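You operate a simulated robot arm through the tools that you are given. There is no shell and no other tool. Be economical: measure what you need, move in short steps, check, and stop when the job is done.

Carry out the task below with a simulated robot arm. There is one attempt and no reset: what you move stays moved.

## Task
Share out the labels on the hooks end of the workbench. At the end: the white label labelled "rice" from the hooks end of the workbench is on the beige small board (marked "HERBS") on the hooks end of the workbench; the white label marked "lentils" from the hooks end of the workbench is on the red bread plate on the hooks end of the workbench; the green seeds box is on the white plate; the red napkin ring from the hooks end of the workbench stands where the green seeds box stood; whatever was shut is shut again. Leave all else as you found it, and nothing knocked over.
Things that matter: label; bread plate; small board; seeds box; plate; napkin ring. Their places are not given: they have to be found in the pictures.

The check looks at the end state, three seconds after you hand in, the way a careful person would. Anything else that was tipped, shoved, dropped, spilled or broken makes it a failure. Flat cloth is picked up by pressing the open fingertips on it (5 to 10 N) and closing them slowly along it; thin cloth reads only 2 to 8 mm in the jaws.

## Robot
A 7-joint arm with a two-finger parallel gripper, fixed in place. Base frame: the origin is at the foot of the arm, x ahead of it, y to its left, z up; the work surface is at about z = 800. Readings come in mm, rad, newtons and seconds.
With the tool pointing down near the work surface it reaches from about 240 to 680 mm from the base axis. Its first joint turns from -1.152 to 1.152 rad. Payload 2.4 kg.
The tool frame sits at the grasp point between the pads (the TCP): z along the fingers, y along the line on which they close. The tips reach 30 mm beyond it. Largest opening 94 mm; finger width 28, thickness 10; the body of the gripper, 50 by 96 mm, starts 55 mm behind the TCP.
Orientation is that of the tool frame in the base frame, as a unit quaternion [w, x, y, z]. With the fingers straight down and closing along the base's y, the tool's x points along the base's -x, its y along +y and its z along -z.

## Interface
- The arm moves only by the tool jog_arm. Its argument "rows" is a list of rows, each a list of 3 entries, a list of its own where there are three numbers: the shift along the base's x, y, z in m, then the turn, a rotation vector about the base's x, y, z in rad, then the closure, from 0 (fully open) to 1 (shut). In form: [[[x, y, z], [rx, ry, rz], grip], ...]. A call has 1 to 12 rows; each row is the pose to reach, as a shift and turn from the pose commanded when the call began. A row lasts 0.2 s, in which the tool goes at most 50 mm and 0.15 rad; a call with a longer step from one row to the next is refused whole, and so is a gripper value outside its range. A pose out of reach is approached as far as the arm can. The call stops where the force on the tool passes 40 N (or 10 N more than at its start, if that is more) or the arm is blocked; 0.2 s more then pass. The fingers move at their own pace (about 153 mm/s each) and stop on an object; they squeeze with about 38 N. The grip force told is the motor's: it shows also when the fingers shut on nothing. Time passes only in rows, and 0.2 s behind the last, so rows that repeat a pose let the fingers close. It gives the time, the measured TCP pose, the force on the tool (base axes), the opening and the grip force at its end, in the units of the frame above (readings bear some noise), and new pictures: "show" is both (left out), scene, wrist or none.
- Cameras (640 x 400 px; columns grow to the right, rows downward): "scene" is fixed at [33.1, 474.8, 1443]; the picture's right is [-0.77, -0.64, 0.00], its down [-0.42, 0.51, -0.75] and it looks along [0.48, -0.58, -0.66] (base axes); focal length 341 px, centre (320, 200). "wrist" rides on the gripper at [76, 14, -103] in the tool frame; the picture's right is [-0.18, 0.98, 0.00], its down [-0.75, -0.14, -0.64] and it looks along [-0.63, -0.12, 0.77] (tool axes); focal length 243 px, centre (320, 200).
- point_at(camera, pixels): for up to 12 pixels [column, row] of the newest picture of that camera ("zoom" is the newest enlarged one), the place [x, y, z] in the base frame of the surface seen there, good to about 3 mm, but the place of the scene camera against the robot may be out by one fixed shift of up to 12 mm in any direction. It takes no simulated time.
- zoom(camera, box): a new picture of the part [left, top, right, bottom] of that camera's present view, enlarged. It takes no simulated time.
- sign_off(): hands the job in; it is judged then, once.

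Go step by step. Measure first, check grasps and placings, and put right what went wrong. The budget is 80 turns and 200 pictures, counting those below and the enlarged ones. Unless the task says otherwise, let go and move clear before handing in, and close with one line.

The tools are called after "Emit:" by a JSON object that holds its "name" and its "arguments". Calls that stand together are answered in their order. jog_arm: Moves the arm, as the interface text tells. Its arguments: {"type":"object","properties":{"rows":{"type":"array","items":{"type":"array"}},"show":{"type":"string","enum":["both","scene","wrist","none"]}},"required":["rows"]} The other tools are called the same way: point_at (camera, pixels) gives the place of the surface under pixels of a picture; zoom (camera, box) takes an enlarged picture of a part of a camera's view; sign_off () hands the job in.

At the start:

```text
t: 0.0
ee_pos: [465.9, -95.6, 1110.2]
tcp_rot: [0.0, 0.0, 1.0, 0.0]
wrist_force: [0.5, 0.4, 0.7]
gripper_width: 94.2
finger_force: 0.1
```

scene: 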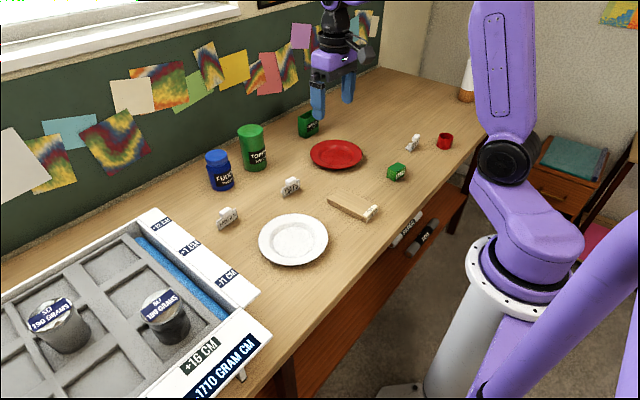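
wrist: 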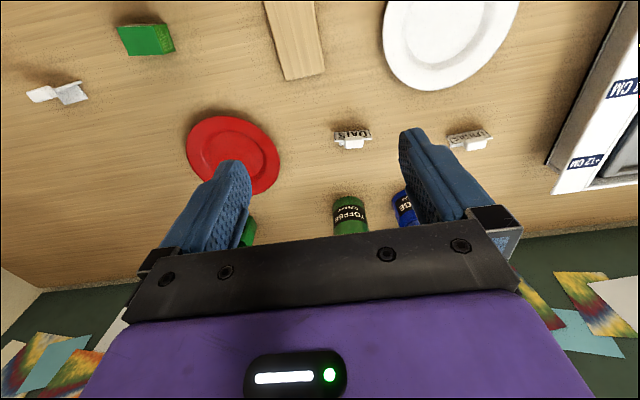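

The scene shows labels near (228,217), (291,187) and (413,142), green boxes near (308,124) and (397,172), a red ring at (445,141), the plates and the board. I'll zoom in to read the markings.

Emit:
{"name": "zoom", "arguments": {"camera": "scene", "box": [290, 80, 490, 205]}}

Emit:
{"name": "zoom", "arguments": {"camera": "scene", "box": [190, 130, 390, 255]}}

Emit:
{"name": "zoom", "arguments": {"camera": "scene", "box": [340, 180, 480, 268]}}

```text
3.20 times, centred on (390, 142) of scene
```

zoom: 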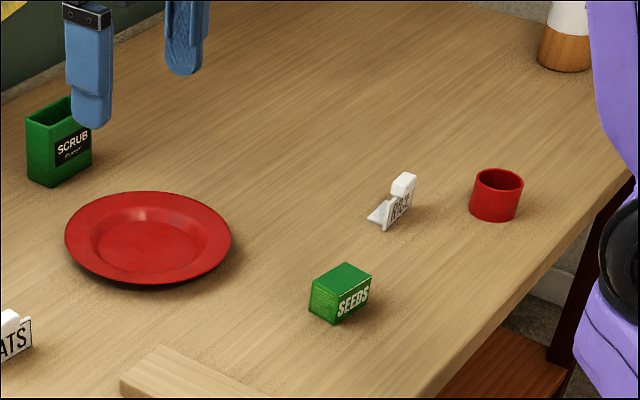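

```text
3.20 times, centred on (290, 192) of scene
```

zoom: 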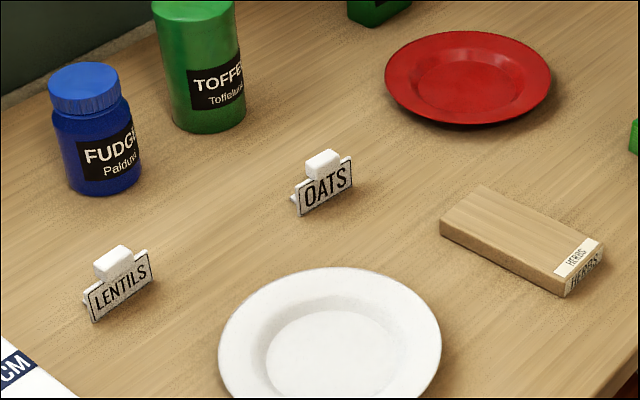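

```text
4.55 times, centred on (410, 224) of scene
```

zoom: 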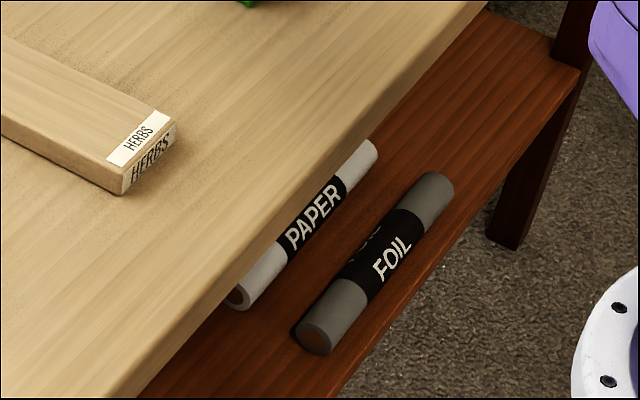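

Nothing is lidded or shut. The markings read OATS, LENTILS, RICE, HERBS and SEEDS. Next I'll measure the items with both cameras to get the scene camera's shift.

Emit:
{"name": "point_at", "arguments": {"camera": "scene", "pixels": [[397, 166], [399, 175], [445, 136], [440, 146], [415, 138], [411, 148], [293, 239], [338, 153], [228, 210], [291, 182], [337, 196], [369, 211]]}}

Emit:
{"name": "point_at", "arguments": {"camera": "wrist", "pixels": [[145, 40], [145, 52], [72, 92], [45, 92], [285, 20], [298, 75], [440, 35], [232, 150], [470, 133], [470, 145], [350, 145], [352, 133]]}}

Emit:
{"name": "zoom", "arguments": {"camera": "wrist", "box": [0, 0, 320, 200]}}

Emit:
{"name": "zoom", "arguments": {"camera": "scene", "box": [372, 120, 468, 180]}}

```text
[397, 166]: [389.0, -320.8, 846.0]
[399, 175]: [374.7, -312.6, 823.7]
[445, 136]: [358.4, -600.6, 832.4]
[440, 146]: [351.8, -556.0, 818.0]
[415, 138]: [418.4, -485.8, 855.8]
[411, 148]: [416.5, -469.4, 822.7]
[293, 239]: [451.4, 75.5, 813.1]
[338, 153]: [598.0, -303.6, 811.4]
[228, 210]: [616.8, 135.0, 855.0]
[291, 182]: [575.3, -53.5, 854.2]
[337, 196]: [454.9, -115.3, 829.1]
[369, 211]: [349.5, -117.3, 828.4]
```

```text
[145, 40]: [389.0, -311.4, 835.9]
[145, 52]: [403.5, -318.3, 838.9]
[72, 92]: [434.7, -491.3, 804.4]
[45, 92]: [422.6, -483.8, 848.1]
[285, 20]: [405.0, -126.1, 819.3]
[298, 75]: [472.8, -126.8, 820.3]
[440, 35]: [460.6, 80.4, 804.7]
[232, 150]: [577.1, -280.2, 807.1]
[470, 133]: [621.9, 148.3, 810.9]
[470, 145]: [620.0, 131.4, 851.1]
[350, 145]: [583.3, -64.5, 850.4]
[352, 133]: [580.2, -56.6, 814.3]
```

```text
2.00 times, centred on (160, 100) of wrist
```

zoom: 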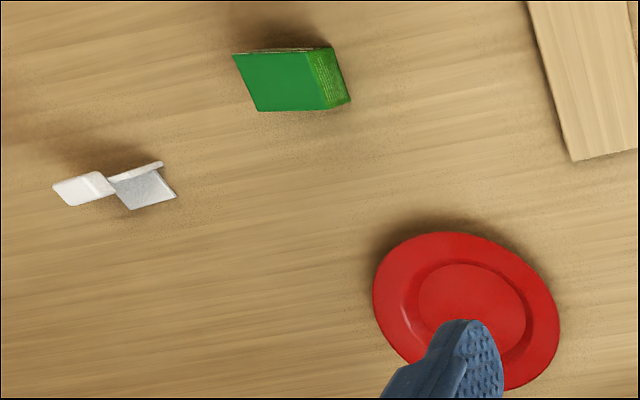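

```text
6.67 times, centred on (420, 150) of scene
```

zoom: 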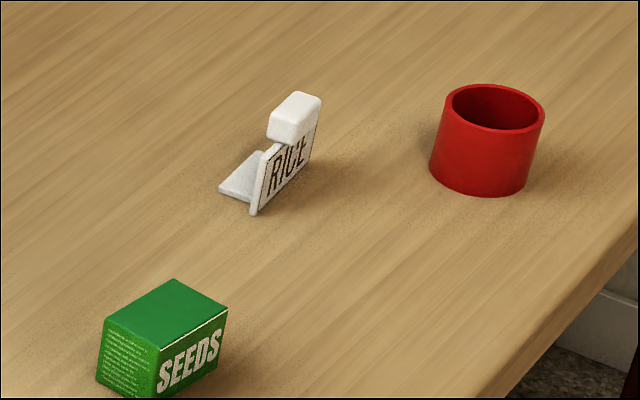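

Scene z reads about 8 mm high, so I'll use the wrist camera for grasps. I'm moving over the seeds box at about (390,-316) for a closer look.

Emit:
{"name": "jog_arm", "arguments": {"rows": [[[-0.013, -0.037, -0.02], [0, 0, 0], 0], [[-0.026, -0.074, -0.04], [0, 0, 0], 0], [[-0.039, -0.11, -0.06], [0, 0, 0], 0], [[-0.052, -0.147, -0.08], [0, 0, 0], 0], [[-0.065, -0.184, -0.1], [0, 0, 0], 0], [[-0.076, -0.22, -0.12], [0, 0, 0], 0], [[-0.076, -0.22, -0.15], [0, 0, 0], 0]], "show": "wrist"}}

```text
t: 1.6
ee_pos: [388.7, -316.4, 959.4]
tcp_rot: [0.0, -0.001, 1.0, 0.0]
wrist_force: [-0.2, -1.1, 0.4]
gripper_width: 93.9
finger_force: 0.0
```

wrist: 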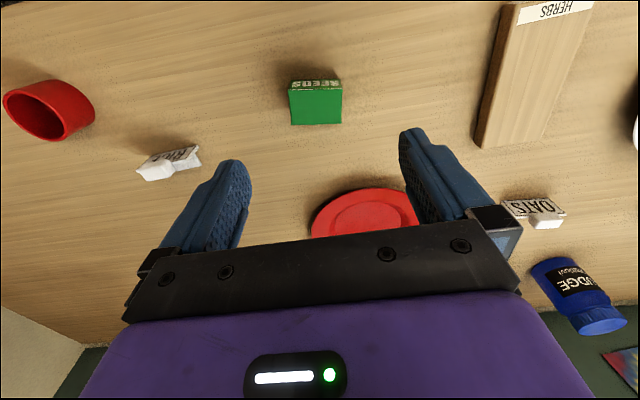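

The wrist view now shows the box at (316,103), the ring at (50,110), RICE at (168,163) and the board. I'll measure all of them.

Emit:
{"name": "point_at", "arguments": {"camera": "wrist", "pixels": [[291, 92], [340, 90], [293, 123], [340, 122], [316, 107], [290, 84], [339, 81], [552, 10], [497, 110], [527, 105], [475, 145], [526, 147]]}}

Emit:
{"name": "zoom", "arguments": {"camera": "wrist", "box": [0, 60, 240, 210]}}

Emit:
{"name": "zoom", "arguments": {"camera": "wrist", "box": [270, 60, 366, 120]}}

```text
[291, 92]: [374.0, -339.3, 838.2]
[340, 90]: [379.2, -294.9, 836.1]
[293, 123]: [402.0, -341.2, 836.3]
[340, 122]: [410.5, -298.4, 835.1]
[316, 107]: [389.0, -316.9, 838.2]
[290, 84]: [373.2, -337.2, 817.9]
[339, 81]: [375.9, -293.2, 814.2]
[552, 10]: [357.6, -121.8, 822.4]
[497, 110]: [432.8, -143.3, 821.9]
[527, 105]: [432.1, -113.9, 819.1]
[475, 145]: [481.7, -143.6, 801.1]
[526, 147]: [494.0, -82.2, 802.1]
```

```text
2.67 times, centred on (120, 135) of wrist
```

zoom: 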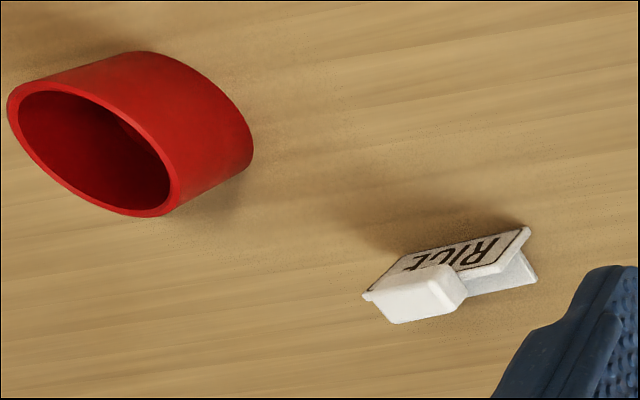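

```text
6.67 times, centred on (318, 90) of wrist
```

zoom: 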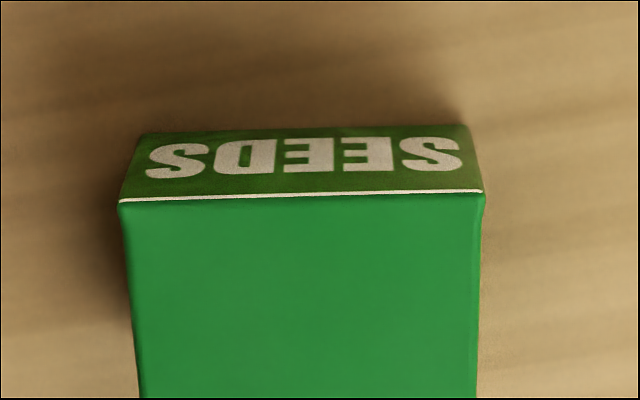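

The box is about 45×32 mm, centred near (391,-318), with its top at 838 and yaw of about -0.14. I'm descending with a matching turn and closing.

Emit:
{"name": "jog_arm", "arguments": {"rows": [[[0.002, -0.002, -0.03], [0, 0, -0.14], 0], [[0.002, -0.002, -0.07], [0, 0, -0.14], 0], [[0.002, -0.002, -0.1], [0, 0, -0.14], 0], [[0.002, -0.002, -0.121], [0, 0, -0.14], 0], [[0.002, -0.002, -0.121], [0, 0, -0.14], 0.3], [[0.002, -0.002, -0.121], [0, 0, -0.14], 0.6], [[0.002, -0.002, -0.121], [0, 0, -0.14], 0.6], [[0.002, -0.002, -0.121], [0, 0, -0.14], 0.6]]}}

```text
t: 3.4
ee_pos: [393.8, -316.3, 840.6]
tcp_rot: [0.002, 0.069, 0.998, -0.001]
wrist_force: [0.5, 2.0, 28.0]
gripper_width: 49.0
finger_force: 37.9
```

scene: 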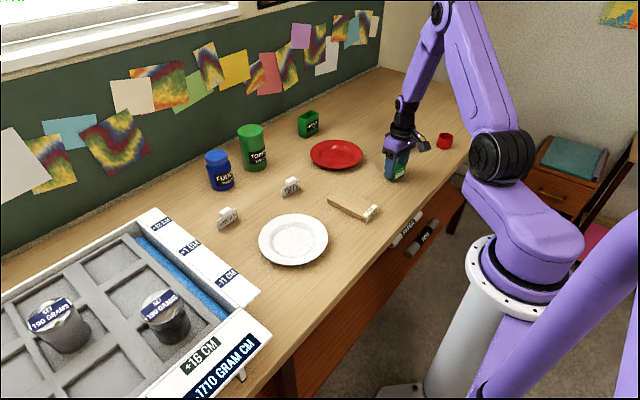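
wrist: 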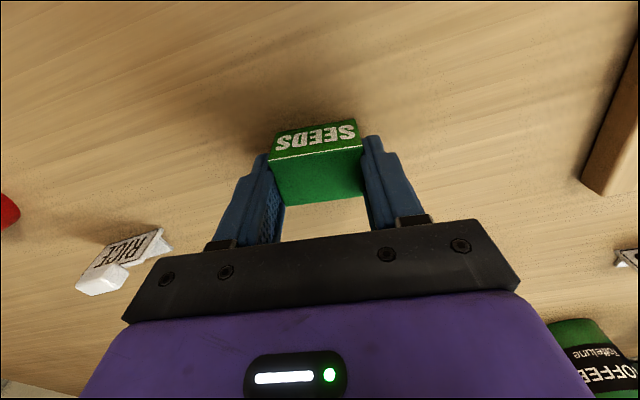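

It gripped at 49 mm, aligned in the wrist view at (315,160), but with 28 N upward force. I'll lift gently and check.

Emit:
{"name": "jog_arm", "arguments": {"rows": [[[0, 0, 0.005], [0, 0, 0], 0.6], [[0, 0, 0.02], [0, 0, 0], 0.6], [[0, 0, 0.06], [0, 0, 0], 0.6], [[0, 0, 0.1], [0, 0, 0], 0.6], [[0, 0, 0.1], [0, 0, 0], 0.6]]}}

```text
t: 4.6
ee_pos: [391.5, -317.4, 937.3]
tcp_rot: [0.0, 0.07, 0.998, 0.001]
wrist_force: [0.4, -0.5, 0.6]
gripper_width: 37.5
finger_force: 0.0
```

scene: 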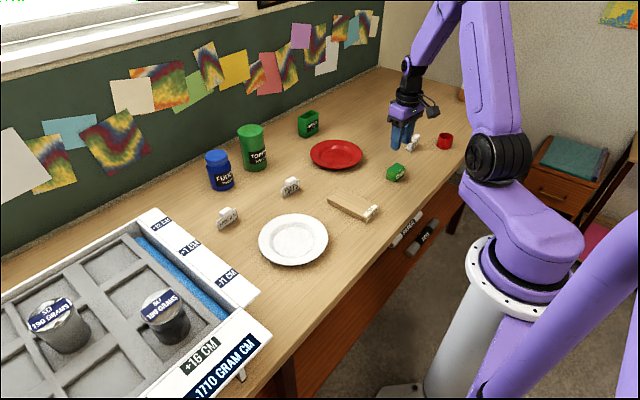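
wrist: 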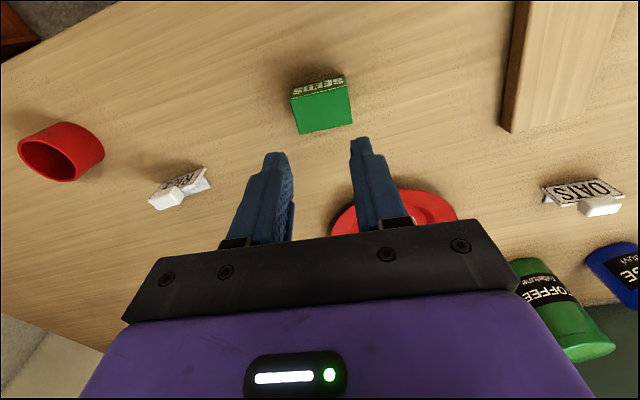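

The box was not lifted: the fingers shut to 37 mm and the box still stands at (320,105). I'll check whether it moved and how it sits relative to the finger tips.

Emit:
{"name": "point_at", "arguments": {"camera": "wrist", "pixels": [[293, 98], [346, 88], [300, 132], [350, 122], [325, 110], [292, 86], [342, 78], [300, 60], [365, 142], [278, 156]]}}

Emit:
{"name": "zoom", "arguments": {"camera": "wrist", "box": [220, 60, 420, 185]}}

Emit:
{"name": "zoom", "arguments": {"camera": "scene", "box": [360, 90, 460, 190]}}

```text
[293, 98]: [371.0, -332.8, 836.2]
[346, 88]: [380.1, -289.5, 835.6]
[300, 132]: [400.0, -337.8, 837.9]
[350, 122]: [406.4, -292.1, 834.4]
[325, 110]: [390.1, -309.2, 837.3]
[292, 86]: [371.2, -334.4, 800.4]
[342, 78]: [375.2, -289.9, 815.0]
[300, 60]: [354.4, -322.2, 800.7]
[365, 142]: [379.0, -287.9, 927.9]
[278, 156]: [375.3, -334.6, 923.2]
```

```text
3.20 times, centred on (320, 122) of wrist
```

zoom: 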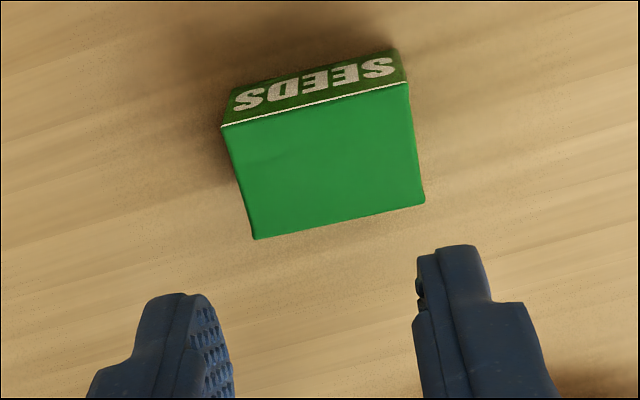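

```text
4.00 times, centred on (410, 140) of scene
```

zoom: 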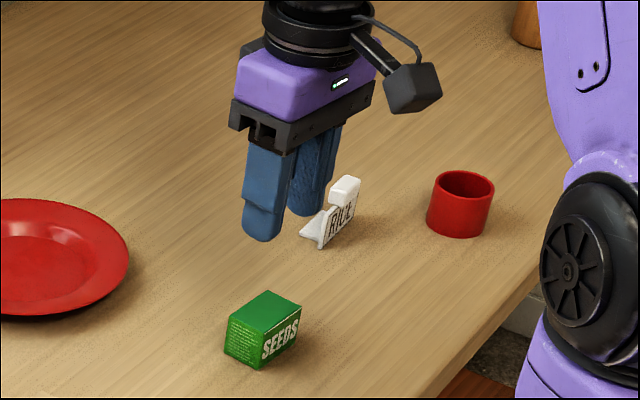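

The box slid about 5 mm to centre (389,-313) and still stands upright. The pads only caught its top edge, so I'll reopen, go lower (TCP about 832) and close gradually.

Emit:
{"name": "jog_arm", "arguments": {"rows": [[[-0.001, 0.004, 0], [0, 0, 0], 0], [[-0.001, 0.004, 0], [0, 0, 0], 0], [[-0.001, 0.004, 0], [0, 0, 0], 0], [[-0.001, 0.004, -0.04], [0, 0, 0], 0], [[-0.001, 0.004, -0.08], [0, 0, 0], 0], [[-0.001, 0.004, -0.105], [0, 0, 0], 0], [[-0.001, 0.004, -0.105], [0, 0, 0], 0]]}}

```text
t: 6.2
ee_pos: [390.5, -313.0, 834.7]
tcp_rot: [0.0, 0.07, 0.998, 0.0]
wrist_force: [0.1, 0.5, -0.7]
gripper_width: 93.9
finger_force: 0.1
```

scene: 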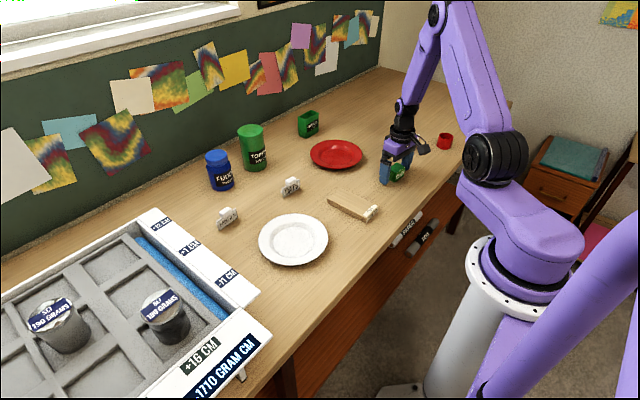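
wrist: 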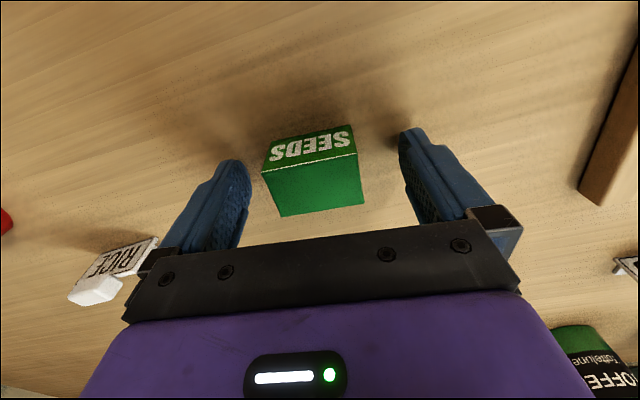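

Fingers straddle the box evenly. I'll lower 3 mm more and close stepwise.

Emit:
{"name": "jog_arm", "arguments": {"rows": [[[0, 0, -0.003], [0, 0, 0], 0], [[0, 0, -0.003], [0, 0, 0], 0.3], [[0, 0, -0.003], [0, 0, 0], 0.42], [[0, 0, -0.003], [0, 0, 0], 0.48], [[0, 0, -0.003], [0, 0, 0], 0.54], [[0, 0, -0.003], [0, 0, 0], 0.6], [[0, 0, -0.003], [0, 0, 0], 0.7], [[0, 0, -0.003], [0, 0, 0], 0.7]]}}

```text
t: 8.0
ee_pos: [391.1, -312.5, 831.1]
tcp_rot: [0.0, 0.07, 0.998, 0.0]
wrist_force: [-0.4, -0.2, 0.2]
gripper_width: 53.9
finger_force: 37.9
```

scene: 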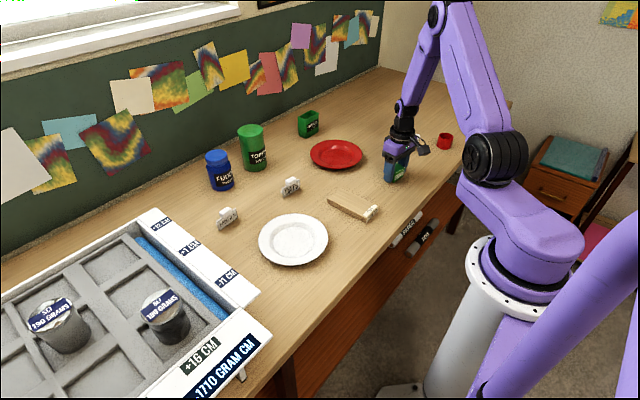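
wrist: 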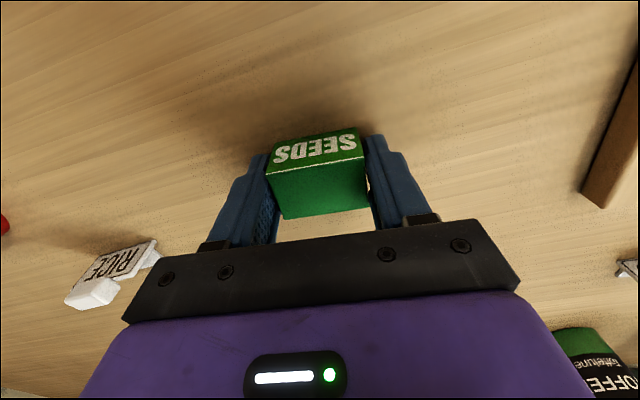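

Now gripped at 54 mm with no vertical load. I'll lift gently.

Emit:
{"name": "jog_arm", "arguments": {"rows": [[[0, 0, 0.005], [0, 0, 0], 0.7], [[0, 0, 0.015], [0, 0, 0], 0.7], [[0, 0, 0.03], [0, 0, 0], 0.7], [[0, 0, 0.03], [0, 0, 0], 0.7]]}}

Emit:
{"name": "zoom", "arguments": {"camera": "wrist", "box": [200, 80, 440, 230]}}

```text
t: 9.0
ee_pos: [390.8, -312.2, 862.9]
tcp_rot: [0.0, 0.069, 0.998, 0.001]
wrist_force: [0.1, 0.7, 0.1]
gripper_width: 53.6
finger_force: 38.2
```

scene: 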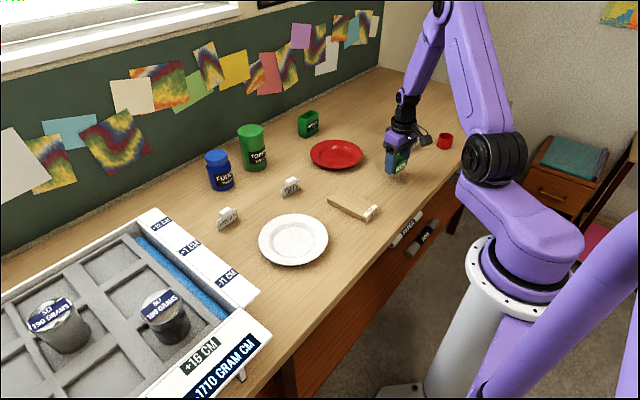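
wrist: 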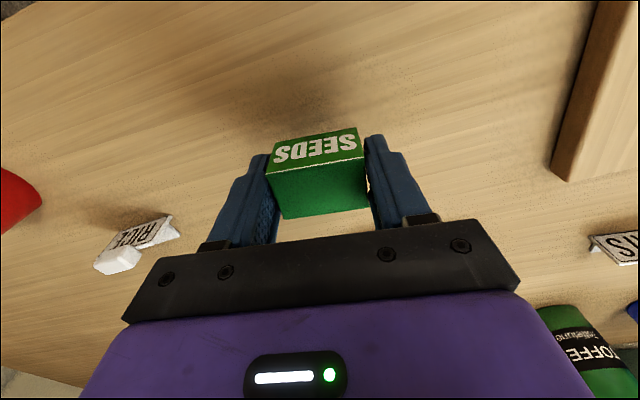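

```text
2.67 times, centred on (320, 155) of wrist
```

zoom: 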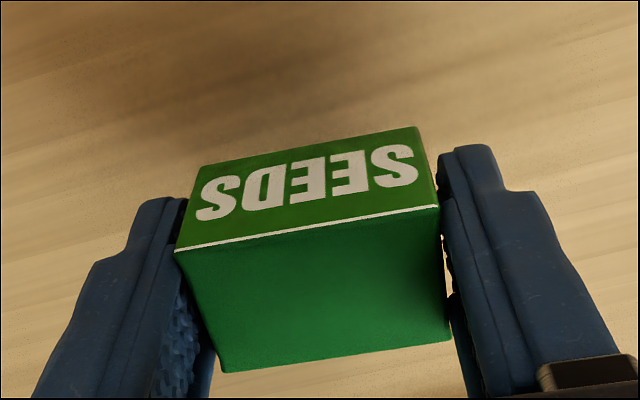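

The box is held level at (391,-312). I'll raise it and carry it over the white plate at about (456,80).

Emit:
{"name": "jog_arm", "arguments": {"rows": [[[0, 0, 0.045], [0, 0, 0], 0.7], [[0.005, 0.035, 0.08], [0, 0, 0], 0.7], [[0.012, 0.08, 0.09], [0, 0, 0], 0.7], [[0.019, 0.125, 0.09], [0, 0, 0], 0.7], [[0.026, 0.17, 0.09], [0, 0, 0], 0.7], [[0.033, 0.215, 0.09], [0, 0, 0], 0.7], [[0.04, 0.26, 0.09], [0, 0, 0], 0.7], [[0.047, 0.305, 0.09], [0, 0, 0], 0.7], [[0.055, 0.35, 0.09], [0, 0, 0], 0.7], [[0.062, 0.39, 0.09], [0, 0, 0], 0.7], [[0.062, 0.39, 0.09], [0, 0, 0], 0.7]]}}

```text
t: 11.4
ee_pos: [452.8, 77.6, 952.5]
tcp_rot: [0.0, 0.07, 0.998, 0.0]
wrist_force: [0.0, -0.3, -1.0]
gripper_width: 53.4
finger_force: 38.3
```

scene: 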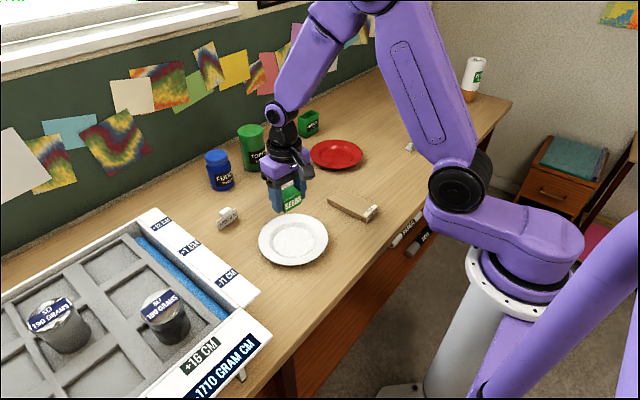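
wrist: 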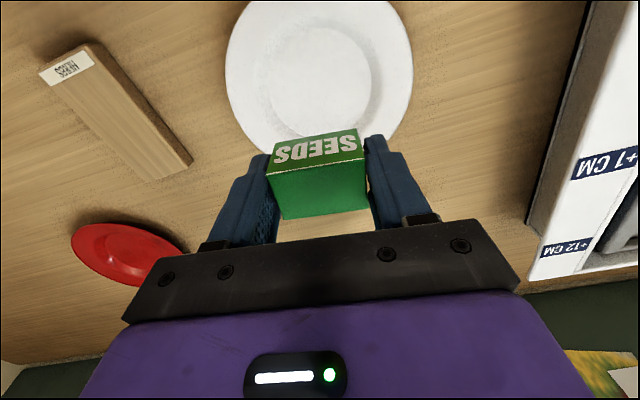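

The plate shows clearly around (318,75). I'll measure its well and rim.

Emit:
{"name": "point_at", "arguments": {"camera": "wrist", "pixels": [[314, 75], [258, 78], [370, 72], [314, 28], [314, 122], [229, 85], [410, 75], [314, 5], [290, 60], [345, 90]]}}

```text
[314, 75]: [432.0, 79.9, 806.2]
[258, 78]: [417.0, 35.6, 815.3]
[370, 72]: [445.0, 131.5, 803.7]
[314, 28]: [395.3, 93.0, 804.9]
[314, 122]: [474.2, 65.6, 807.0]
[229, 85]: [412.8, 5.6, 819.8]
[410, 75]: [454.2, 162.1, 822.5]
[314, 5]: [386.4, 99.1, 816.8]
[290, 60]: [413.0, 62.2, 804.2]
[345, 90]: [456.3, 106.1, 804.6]
```

The well is centred at about (434,82), with radius about 45 and floor at 805. I'll lower the box there to TCP 838, then settle gently.

Emit:
{"name": "jog_arm", "arguments": {"rows": [[[-0.019, 0.005, -0.03], [0, 0, 0], 0.7], [[-0.019, 0.005, -0.07], [0, 0, 0], 0.7], [[-0.019, 0.005, -0.095], [0, 0, 0], 0.7], [[-0.019, 0.005, -0.108], [0, 0, 0], 0.7], [[-0.019, 0.005, -0.114], [0, 0, 0], 0.7], [[-0.019, 0.005, -0.114], [0, 0, 0], 0.7]]}}

Emit:
{"name": "zoom", "arguments": {"camera": "scene", "box": [240, 150, 360, 275]}}

```text
t: 12.8
ee_pos: [432.4, 82.5, 838.1]
tcp_rot: [0.0, 0.069, 0.998, 0.0]
wrist_force: [-0.1, -0.5, -0.5]
gripper_width: 53.4
finger_force: 38.2
```

scene: 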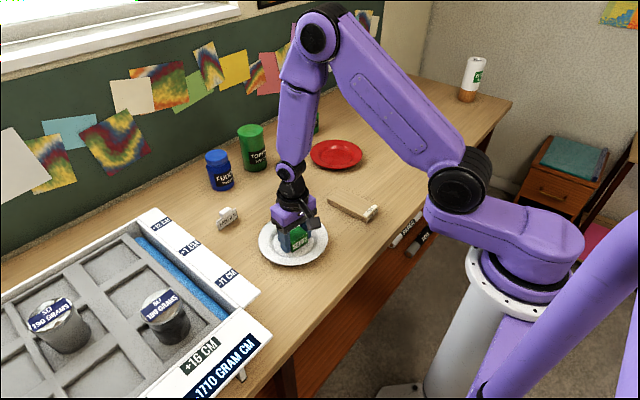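
wrist: 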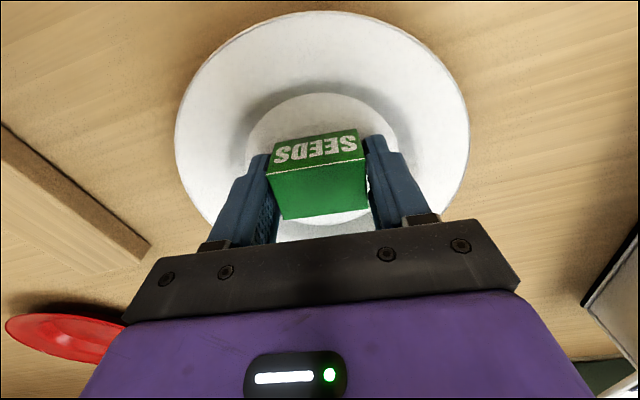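

```text
3.20 times, centred on (300, 212) of scene
```

zoom: 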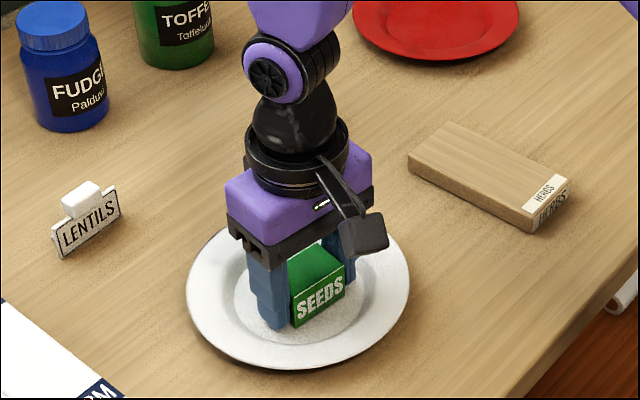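

The box is inside the well, just above the floor. I'll settle it and open a little.

Emit:
{"name": "jog_arm", "arguments": {"rows": [[[0, 0, -0.0015], [0, 0, 0], 0.7], [[0, 0, -0.003], [0, 0, 0], 0.7], [[0, 0, -0.003], [0, 0, 0], 0.7]], "show": "none"}}

```text
t: 13.5
ee_pos: [433.7, 83.0, 836.7]
tcp_rot: [-0.001, 0.068, 0.998, -0.001]
wrist_force: [-2.7, -0.8, 14.4]
gripper_width: 53.5
finger_force: 38.6
stopped in row 3: the force on the tool passed its limit (the readings are from after the stop); the commanded pose is now the measured one
```

It has touched down (14 N). I'll open slightly and rise straight up.

Emit:
{"name": "jog_arm", "arguments": {"rows": [[[0, 0, 0.001], [0, 0, 0], 0.4], [[0, 0, 0.001], [0, 0, 0], 0.36], [[0, 0, 0.002], [0, 0, 0], 0.34], [[0, 0, 0.01], [0, 0, 0], 0.34], [[0, 0, 0.04], [0, 0, 0], 0.34], [[0, 0, 0.08], [0, 0, 0], 0.2], [[0, 0, 0.12], [0, 0, 0], 0]]}}

Emit:
{"name": "zoom", "arguments": {"camera": "scene", "box": [240, 150, 360, 275]}}

```text
t: 15.1
ee_pos: [433.2, 83.7, 957.5]
tcp_rot: [0.0, 0.07, 0.998, 0.0]
wrist_force: [1.3, 0.2, 0.0]
gripper_width: 94.1
finger_force: 0.1
```

scene: 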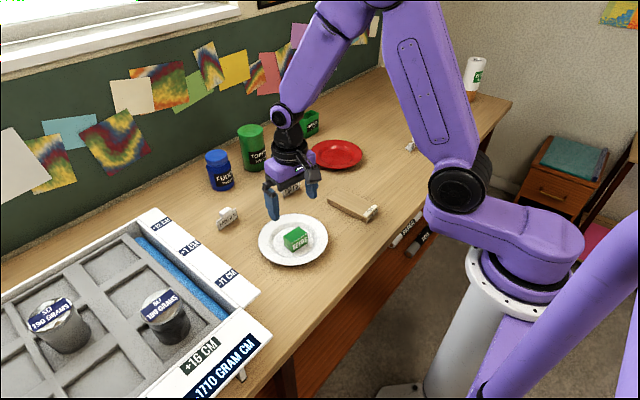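
wrist: 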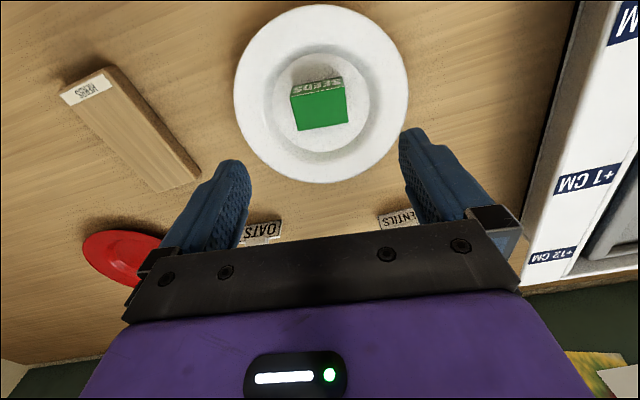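

```text
3.20 times, centred on (300, 212) of scene
```

zoom: 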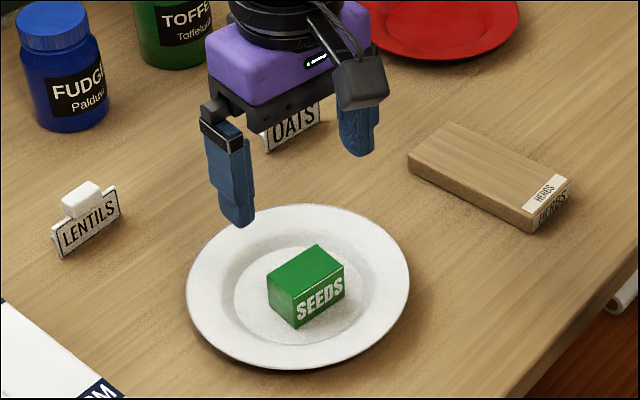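

The seeds box stands centred on the white plate. Next is the lentils label at about (620,133), so I'm moving above it to look.

Emit:
{"name": "jog_arm", "arguments": {"rows": [[[0.04, 0.01, 0], [0, 0, 0.07], 0], [[0.08, 0.02, 0], [0, 0, 0.14], 0], [[0.12, 0.035, 0], [0, 0, 0.14], 0], [[0.155, 0.05, 0], [0, 0, 0.14], 0], [[0.18, 0.05, 0], [0, 0, 0.14], 0], [[0.18, 0.05, 0], [0, 0, 0.14], 0]], "show": "wrist"}}

```text
t: 16.5
ee_pos: [614.1, 131.9, 955.6]
tcp_rot: [0.0, 0.0, 1.0, 0.0]
wrist_force: [0.3, 0.3, -0.5]
gripper_width: 94.0
finger_force: 0.0
```

wrist: 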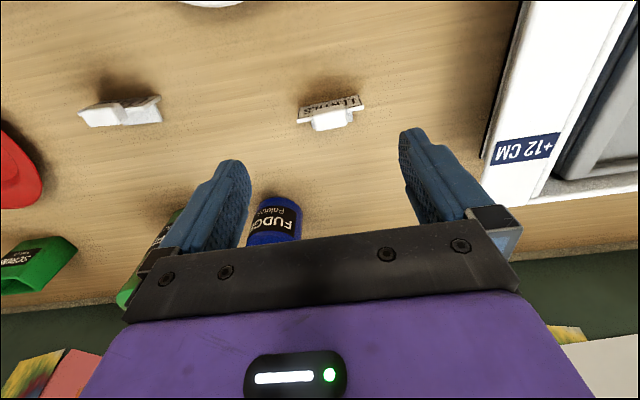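

Emit:
{"name": "zoom", "arguments": {"camera": "wrist", "box": [276, 75, 388, 145]}}

Emit:
{"name": "point_at", "arguments": {"camera": "wrist", "pixels": [[313, 119], [350, 114], [316, 129], [352, 123], [332, 120], [300, 120], [362, 104], [262, 240], [275, 200], [298, 230]]}}

Emit:
{"name": "zoom", "arguments": {"camera": "scene", "box": [200, 140, 300, 240]}}

```text
5.71 times, centred on (332, 110) of wrist
```

zoom: 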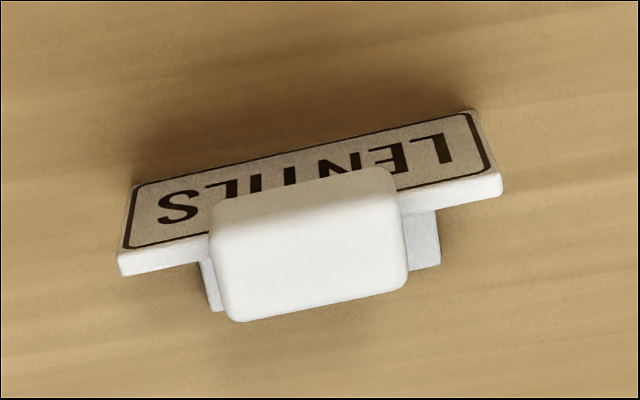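

```text
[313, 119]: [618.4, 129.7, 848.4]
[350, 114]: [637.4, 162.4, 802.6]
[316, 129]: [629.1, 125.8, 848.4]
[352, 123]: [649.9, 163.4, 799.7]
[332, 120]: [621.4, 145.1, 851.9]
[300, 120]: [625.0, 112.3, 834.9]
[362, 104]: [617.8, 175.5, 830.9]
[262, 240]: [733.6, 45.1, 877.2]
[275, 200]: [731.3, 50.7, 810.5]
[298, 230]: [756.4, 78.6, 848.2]
```

```text
4.00 times, centred on (250, 190) of scene
```

zoom: 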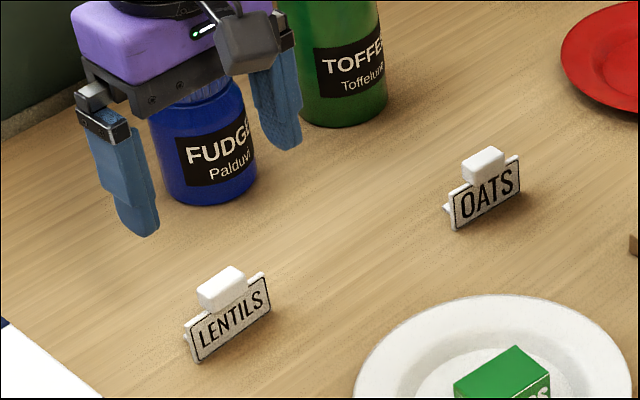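

The knob of LENTILS is at about (621,144), z 835–851, with sign yaw of about +0.11. I'll turn the tool about -1.46 so the fingers close across the knob's thin direction, then look again.

Emit:
{"name": "jog_arm", "arguments": {"rows": [[[0.001, 0.003, 0], [0, 0, -0.146], 0], [[0.002, 0.006, 0], [0, 0, -0.292], 0], [[0.003, 0.009, 0], [0, 0, -0.438], 0], [[0.004, 0.012, 0], [0, 0, -0.584], 0], [[0.007, 0.012, 0], [0, 0, -0.73], 0], [[0.007, 0.012, 0], [0, 0, -0.876], 0], [[0.007, 0.012, 0], [0, 0, -1.022], 0], [[0.007, 0.012, 0], [0, 0, -1.168], 0], [[0.007, 0.012, 0], [0, 0, -1.314], 0], [[0.007, 0.012, 0], [0, 0, -1.46], 0], [[0.007, 0.012, 0], [0, 0, -1.46], 0]], "show": "both"}}

```text
t: 18.9
ee_pos: [620.5, 145.4, 956.1]
tcp_rot: [0.0, 0.667, 0.745, -0.001]
wrist_force: [-0.4, 0.4, -1.1]
gripper_width: 94.2
finger_force: 0.0
```

scene: 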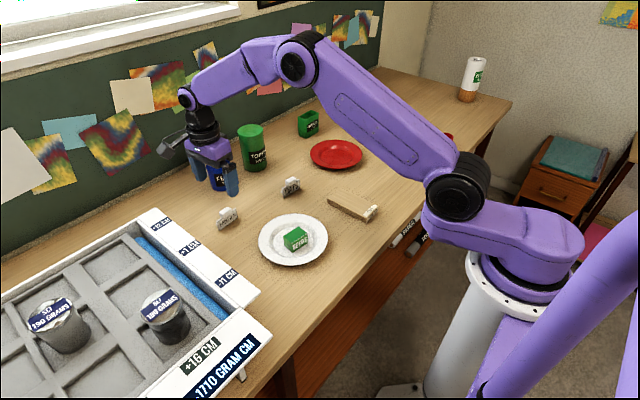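
wrist: 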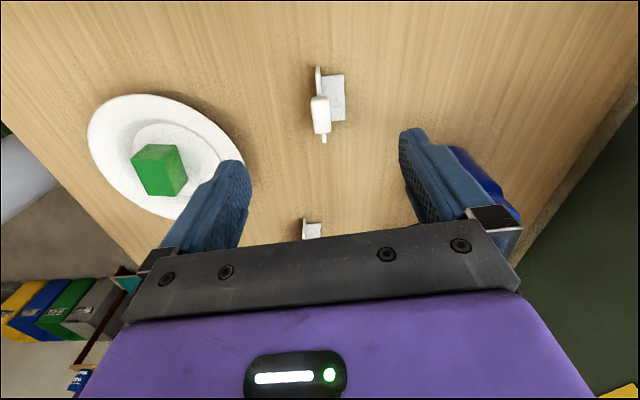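

Emit:
{"name": "zoom", "arguments": {"camera": "wrist", "box": [272, 60, 368, 120]}}

Emit:
{"name": "zoom", "arguments": {"camera": "wrist", "box": [272, 60, 400, 160]}}

Emit:
{"name": "point_at", "arguments": {"camera": "wrist", "pixels": [[313, 104], [328, 104], [320, 98], [319, 132], [318, 70], [335, 78], [342, 118], [320, 115], [325, 141]]}}

```text
6.67 times, centred on (320, 90) of wrist
```

zoom: 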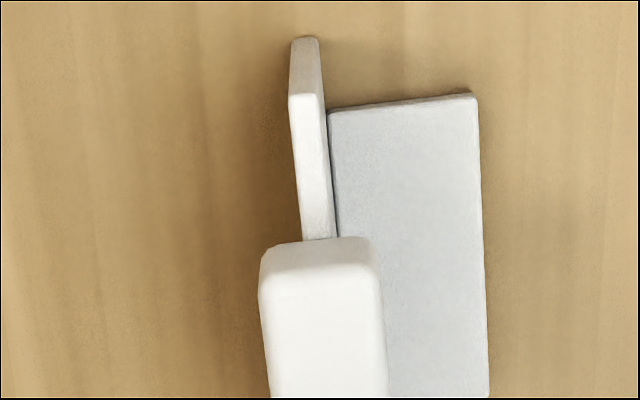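

```text
4.00 times, centred on (336, 110) of wrist
```

zoom: 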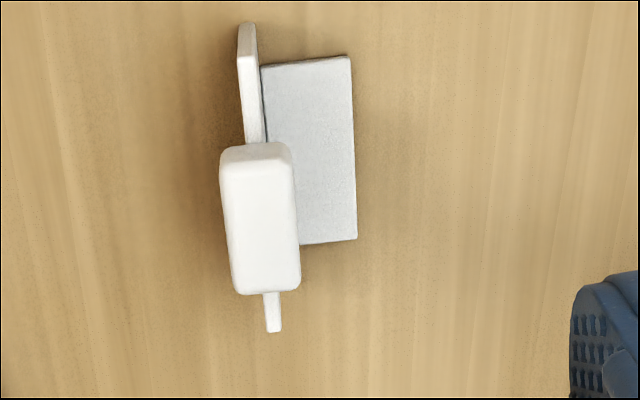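

```text
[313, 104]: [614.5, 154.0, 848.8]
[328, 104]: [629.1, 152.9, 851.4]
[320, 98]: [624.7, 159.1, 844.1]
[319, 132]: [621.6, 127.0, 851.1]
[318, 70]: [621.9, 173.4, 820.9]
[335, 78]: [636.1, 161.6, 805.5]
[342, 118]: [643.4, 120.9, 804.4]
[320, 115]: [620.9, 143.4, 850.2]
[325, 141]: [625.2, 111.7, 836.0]
```

The knob is centred at (621.5,143), 16 mm thick, top at 851. I'm descending to TCP 850 and closing.

Emit:
{"name": "jog_arm", "arguments": {"rows": [[[0.001, -0.002, -0.04], [0, 0, 0], 0], [[0.001, -0.002, -0.08], [0, 0, 0], 0], [[0.001, -0.002, -0.106], [0, 0, 0], 0], [[0.001, -0.002, -0.106], [0, 0, 0], 0.5], [[0.001, -0.002, -0.106], [0, 0, 0], 0.7], [[0.001, -0.002, -0.106], [0, 0, 0], 0.78], [[0.001, -0.002, -0.106], [0, 0, 0], 0.86], [[0.001, -0.002, -0.106], [0, 0, 0], 0.95], [[0.001, -0.002, -0.106], [0, 0, 0], 0.95]], "show": "wrist"}}

```text
t: 20.9
ee_pos: [621.9, 143.5, 849.9]
tcp_rot: [0.001, 0.667, 0.745, -0.001]
wrist_force: [0.0, 0.0, -1.2]
gripper_width: 19.0
finger_force: 38.3
```

wrist: 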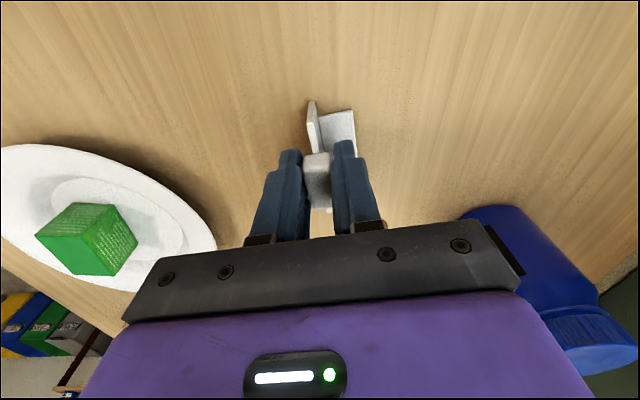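

Label gripped at 19 mm. I'll lift and carry it toward the red plate, bending inward to stay clear of the jars.

Emit:
{"name": "jog_arm", "arguments": {"rows": [[[0, 0, 0.01], [0, 0, 0], 0.95], [[0, 0, 0.05], [0, 0, 0], 0.95], [[-0.02, -0.01, 0.09], [0, 0, 0], 0.95], [[-0.055, -0.04, 0.1], [0, 0, 0], 0.95], [[-0.07, -0.085, 0.1], [0, 0, 0], 0.95], [[-0.07, -0.134, 0.1], [0, 0, 0], 0.95], [[-0.07, -0.183, 0.1], [0, 0, 0], 0.95], [[-0.07, -0.232, 0.1], [0, 0, 0], 0.95], [[-0.06, -0.28, 0.1], [0, 0, 0], 0.95], [[-0.05, -0.328, 0.1], [0, 0, 0], 0.95], [[-0.04, -0.376, 0.1], [0, 0, 0], 0.95], [[-0.035, -0.42, 0.1], [0, 0, 0], 0.95]]}}

```text
t: 23.5
ee_pos: [586.8, -278.4, 950.5]
tcp_rot: [0.0, 0.666, 0.746, 0.0]
wrist_force: [0.1, -0.5, 0.4]
gripper_width: 18.9
finger_force: 38.1
```

scene: 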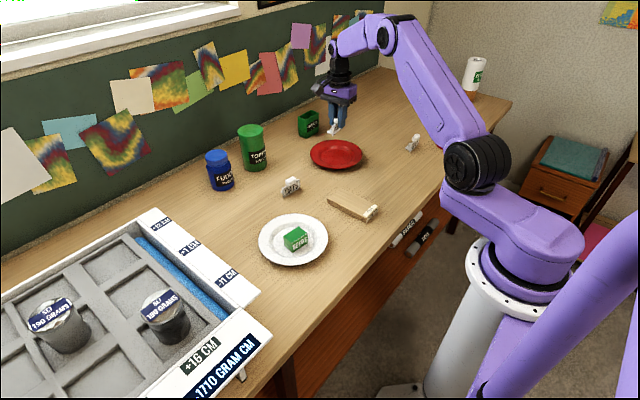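
wrist: 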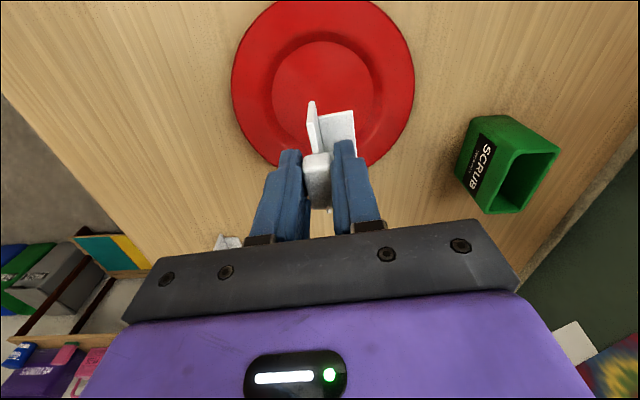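

The label is held well. I'll measure the red plate's rim and well.

Emit:
{"name": "point_at", "arguments": {"camera": "wrist", "pixels": [[322, 80], [274, 85], [371, 82], [322, 42], [300, 60], [350, 60], [234, 82], [411, 78], [322, 3], [285, 110], [366, 110]]}}

```text
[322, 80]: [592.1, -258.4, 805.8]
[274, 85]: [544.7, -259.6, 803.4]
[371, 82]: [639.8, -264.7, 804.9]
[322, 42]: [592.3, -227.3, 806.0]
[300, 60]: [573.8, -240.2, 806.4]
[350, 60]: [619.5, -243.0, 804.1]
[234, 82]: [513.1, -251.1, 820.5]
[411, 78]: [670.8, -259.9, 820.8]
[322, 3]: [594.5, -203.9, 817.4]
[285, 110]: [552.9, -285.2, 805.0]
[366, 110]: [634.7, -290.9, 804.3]
```

Emit:
{"name": "zoom", "arguments": {"camera": "wrist", "box": [216, 0, 424, 170]}}

Emit:
{"name": "zoom", "arguments": {"camera": "scene", "box": [290, 90, 386, 180]}}

```text
2.35 times, centred on (320, 85) of wrist
```

zoom: 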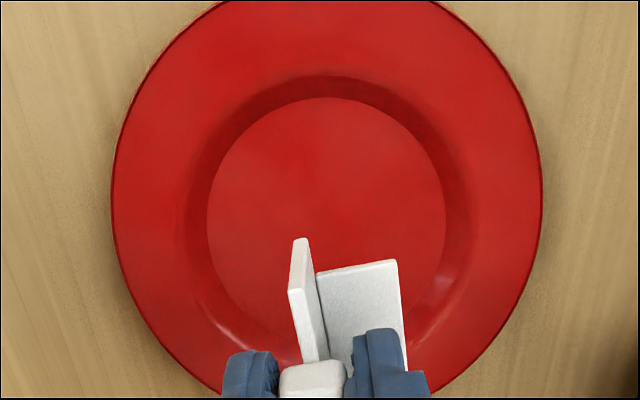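

```text
4.44 times, centred on (338, 135) of scene
```

zoom: 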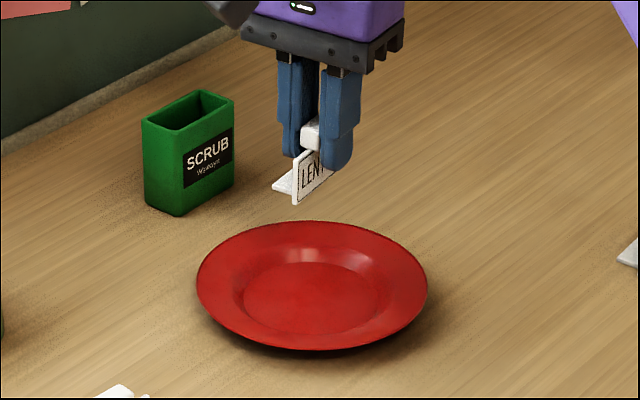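

The well is centred at about (592,-276), radius about 49, floor 805. I'm lowering the label to TCP (583,-276,857), then settling.

Emit:
{"name": "jog_arm", "arguments": {"rows": [[[-0.004, 0.002, -0.03], [0, 0, 0], 0.95], [[-0.004, 0.002, -0.065], [0, 0, 0], 0.95], [[-0.004, 0.002, -0.085], [0, 0, 0], 0.95], [[-0.004, 0.002, -0.093], [0, 0, 0], 0.95], [[-0.004, 0.002, -0.095], [0, 0, 0], 0.95], [[-0.004, 0.002, -0.097], [0, 0, 0], 0.95], [[-0.004, 0.002, -0.099], [0, 0, 0], 0.95]]}}

Emit:
{"name": "zoom", "arguments": {"camera": "scene", "box": [290, 90, 386, 180]}}

```text
t: 25.1
ee_pos: [585.0, -275.4, 854.3]
tcp_rot: [0.004, 0.667, 0.745, 0.0]
wrist_force: [-9.7, 4.8, 35.0]
gripper_width: 18.9
finger_force: 38.1
```

scene: 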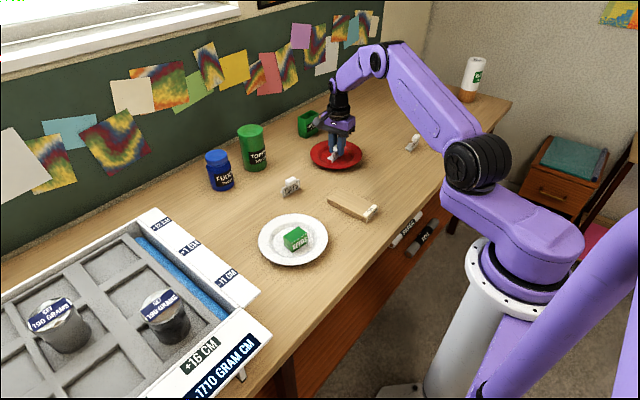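
wrist: 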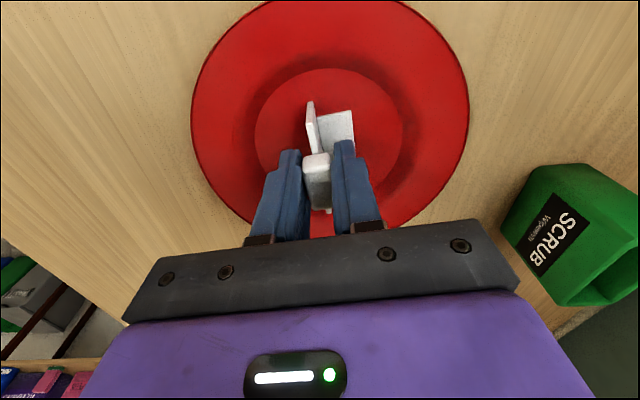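

```text
4.44 times, centred on (338, 135) of scene
```

zoom: 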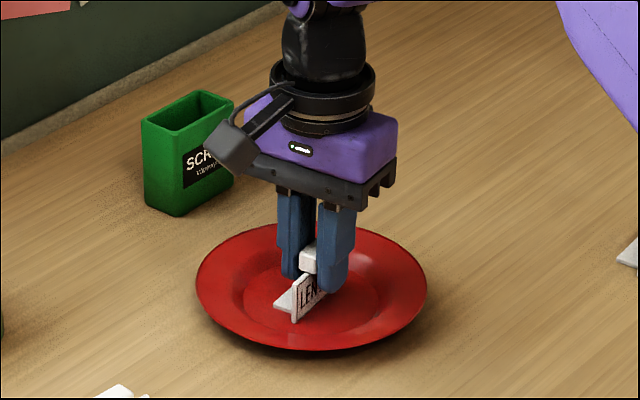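

It's down with 35 N. I'll relieve, open to about 40 mm and rise.

Emit:
{"name": "jog_arm", "arguments": {"rows": [[[-0.0005, 0, 0.003], [0, 0, 0], 0.95], [[-0.0005, 0, 0.004], [0, 0, 0], 0.75], [[-0.0005, 0, 0.004], [0, 0, 0], 0.65], [[-0.0005, 0, 0.004], [0, 0, 0], 0.55], [[-0.0005, 0, 0.03], [0, 0, 0], 0.55], [[-0.0005, 0, 0.07], [0, 0, 0], 0.4], [[-0.0005, 0, 0.105], [0, 0, 0], 0]]}}

Emit:
{"name": "zoom", "arguments": {"camera": "scene", "box": [290, 90, 386, 180]}}

```text
t: 26.7
ee_pos: [582.5, -275.1, 956.1]
tcp_rot: [0.001, 0.667, 0.745, 0.0]
wrist_force: [0.9, -0.7, 0.2]
gripper_width: 94.1
finger_force: 0.0
```

scene: 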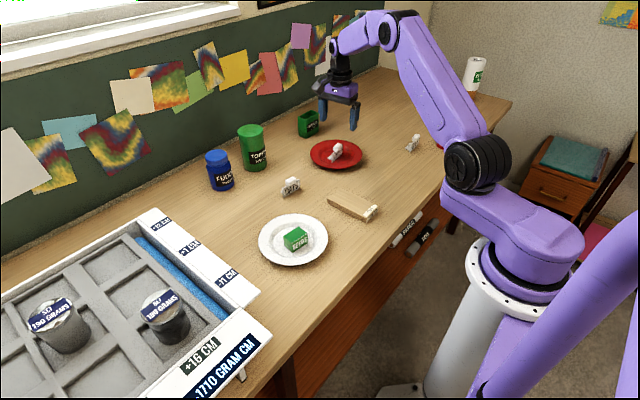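
wrist: 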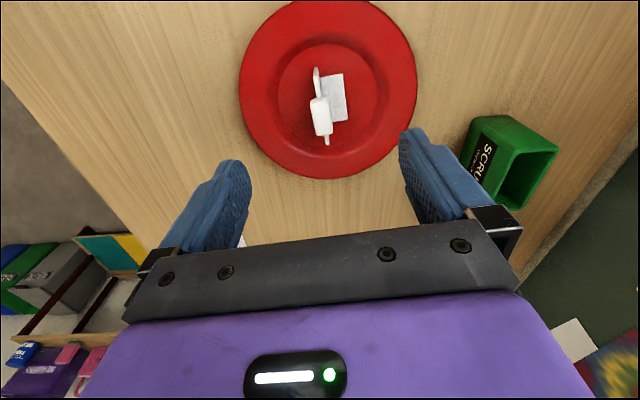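

```text
4.44 times, centred on (338, 135) of scene
```

zoom: 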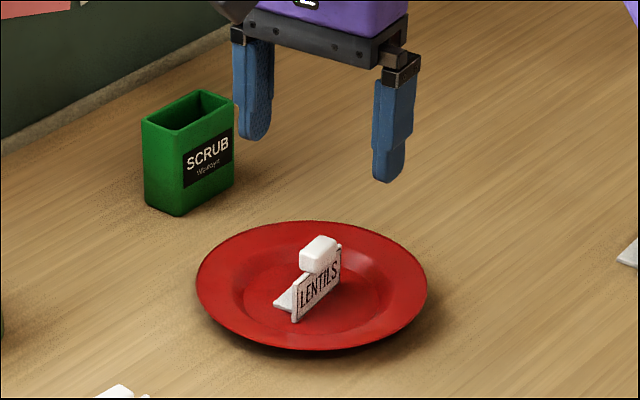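

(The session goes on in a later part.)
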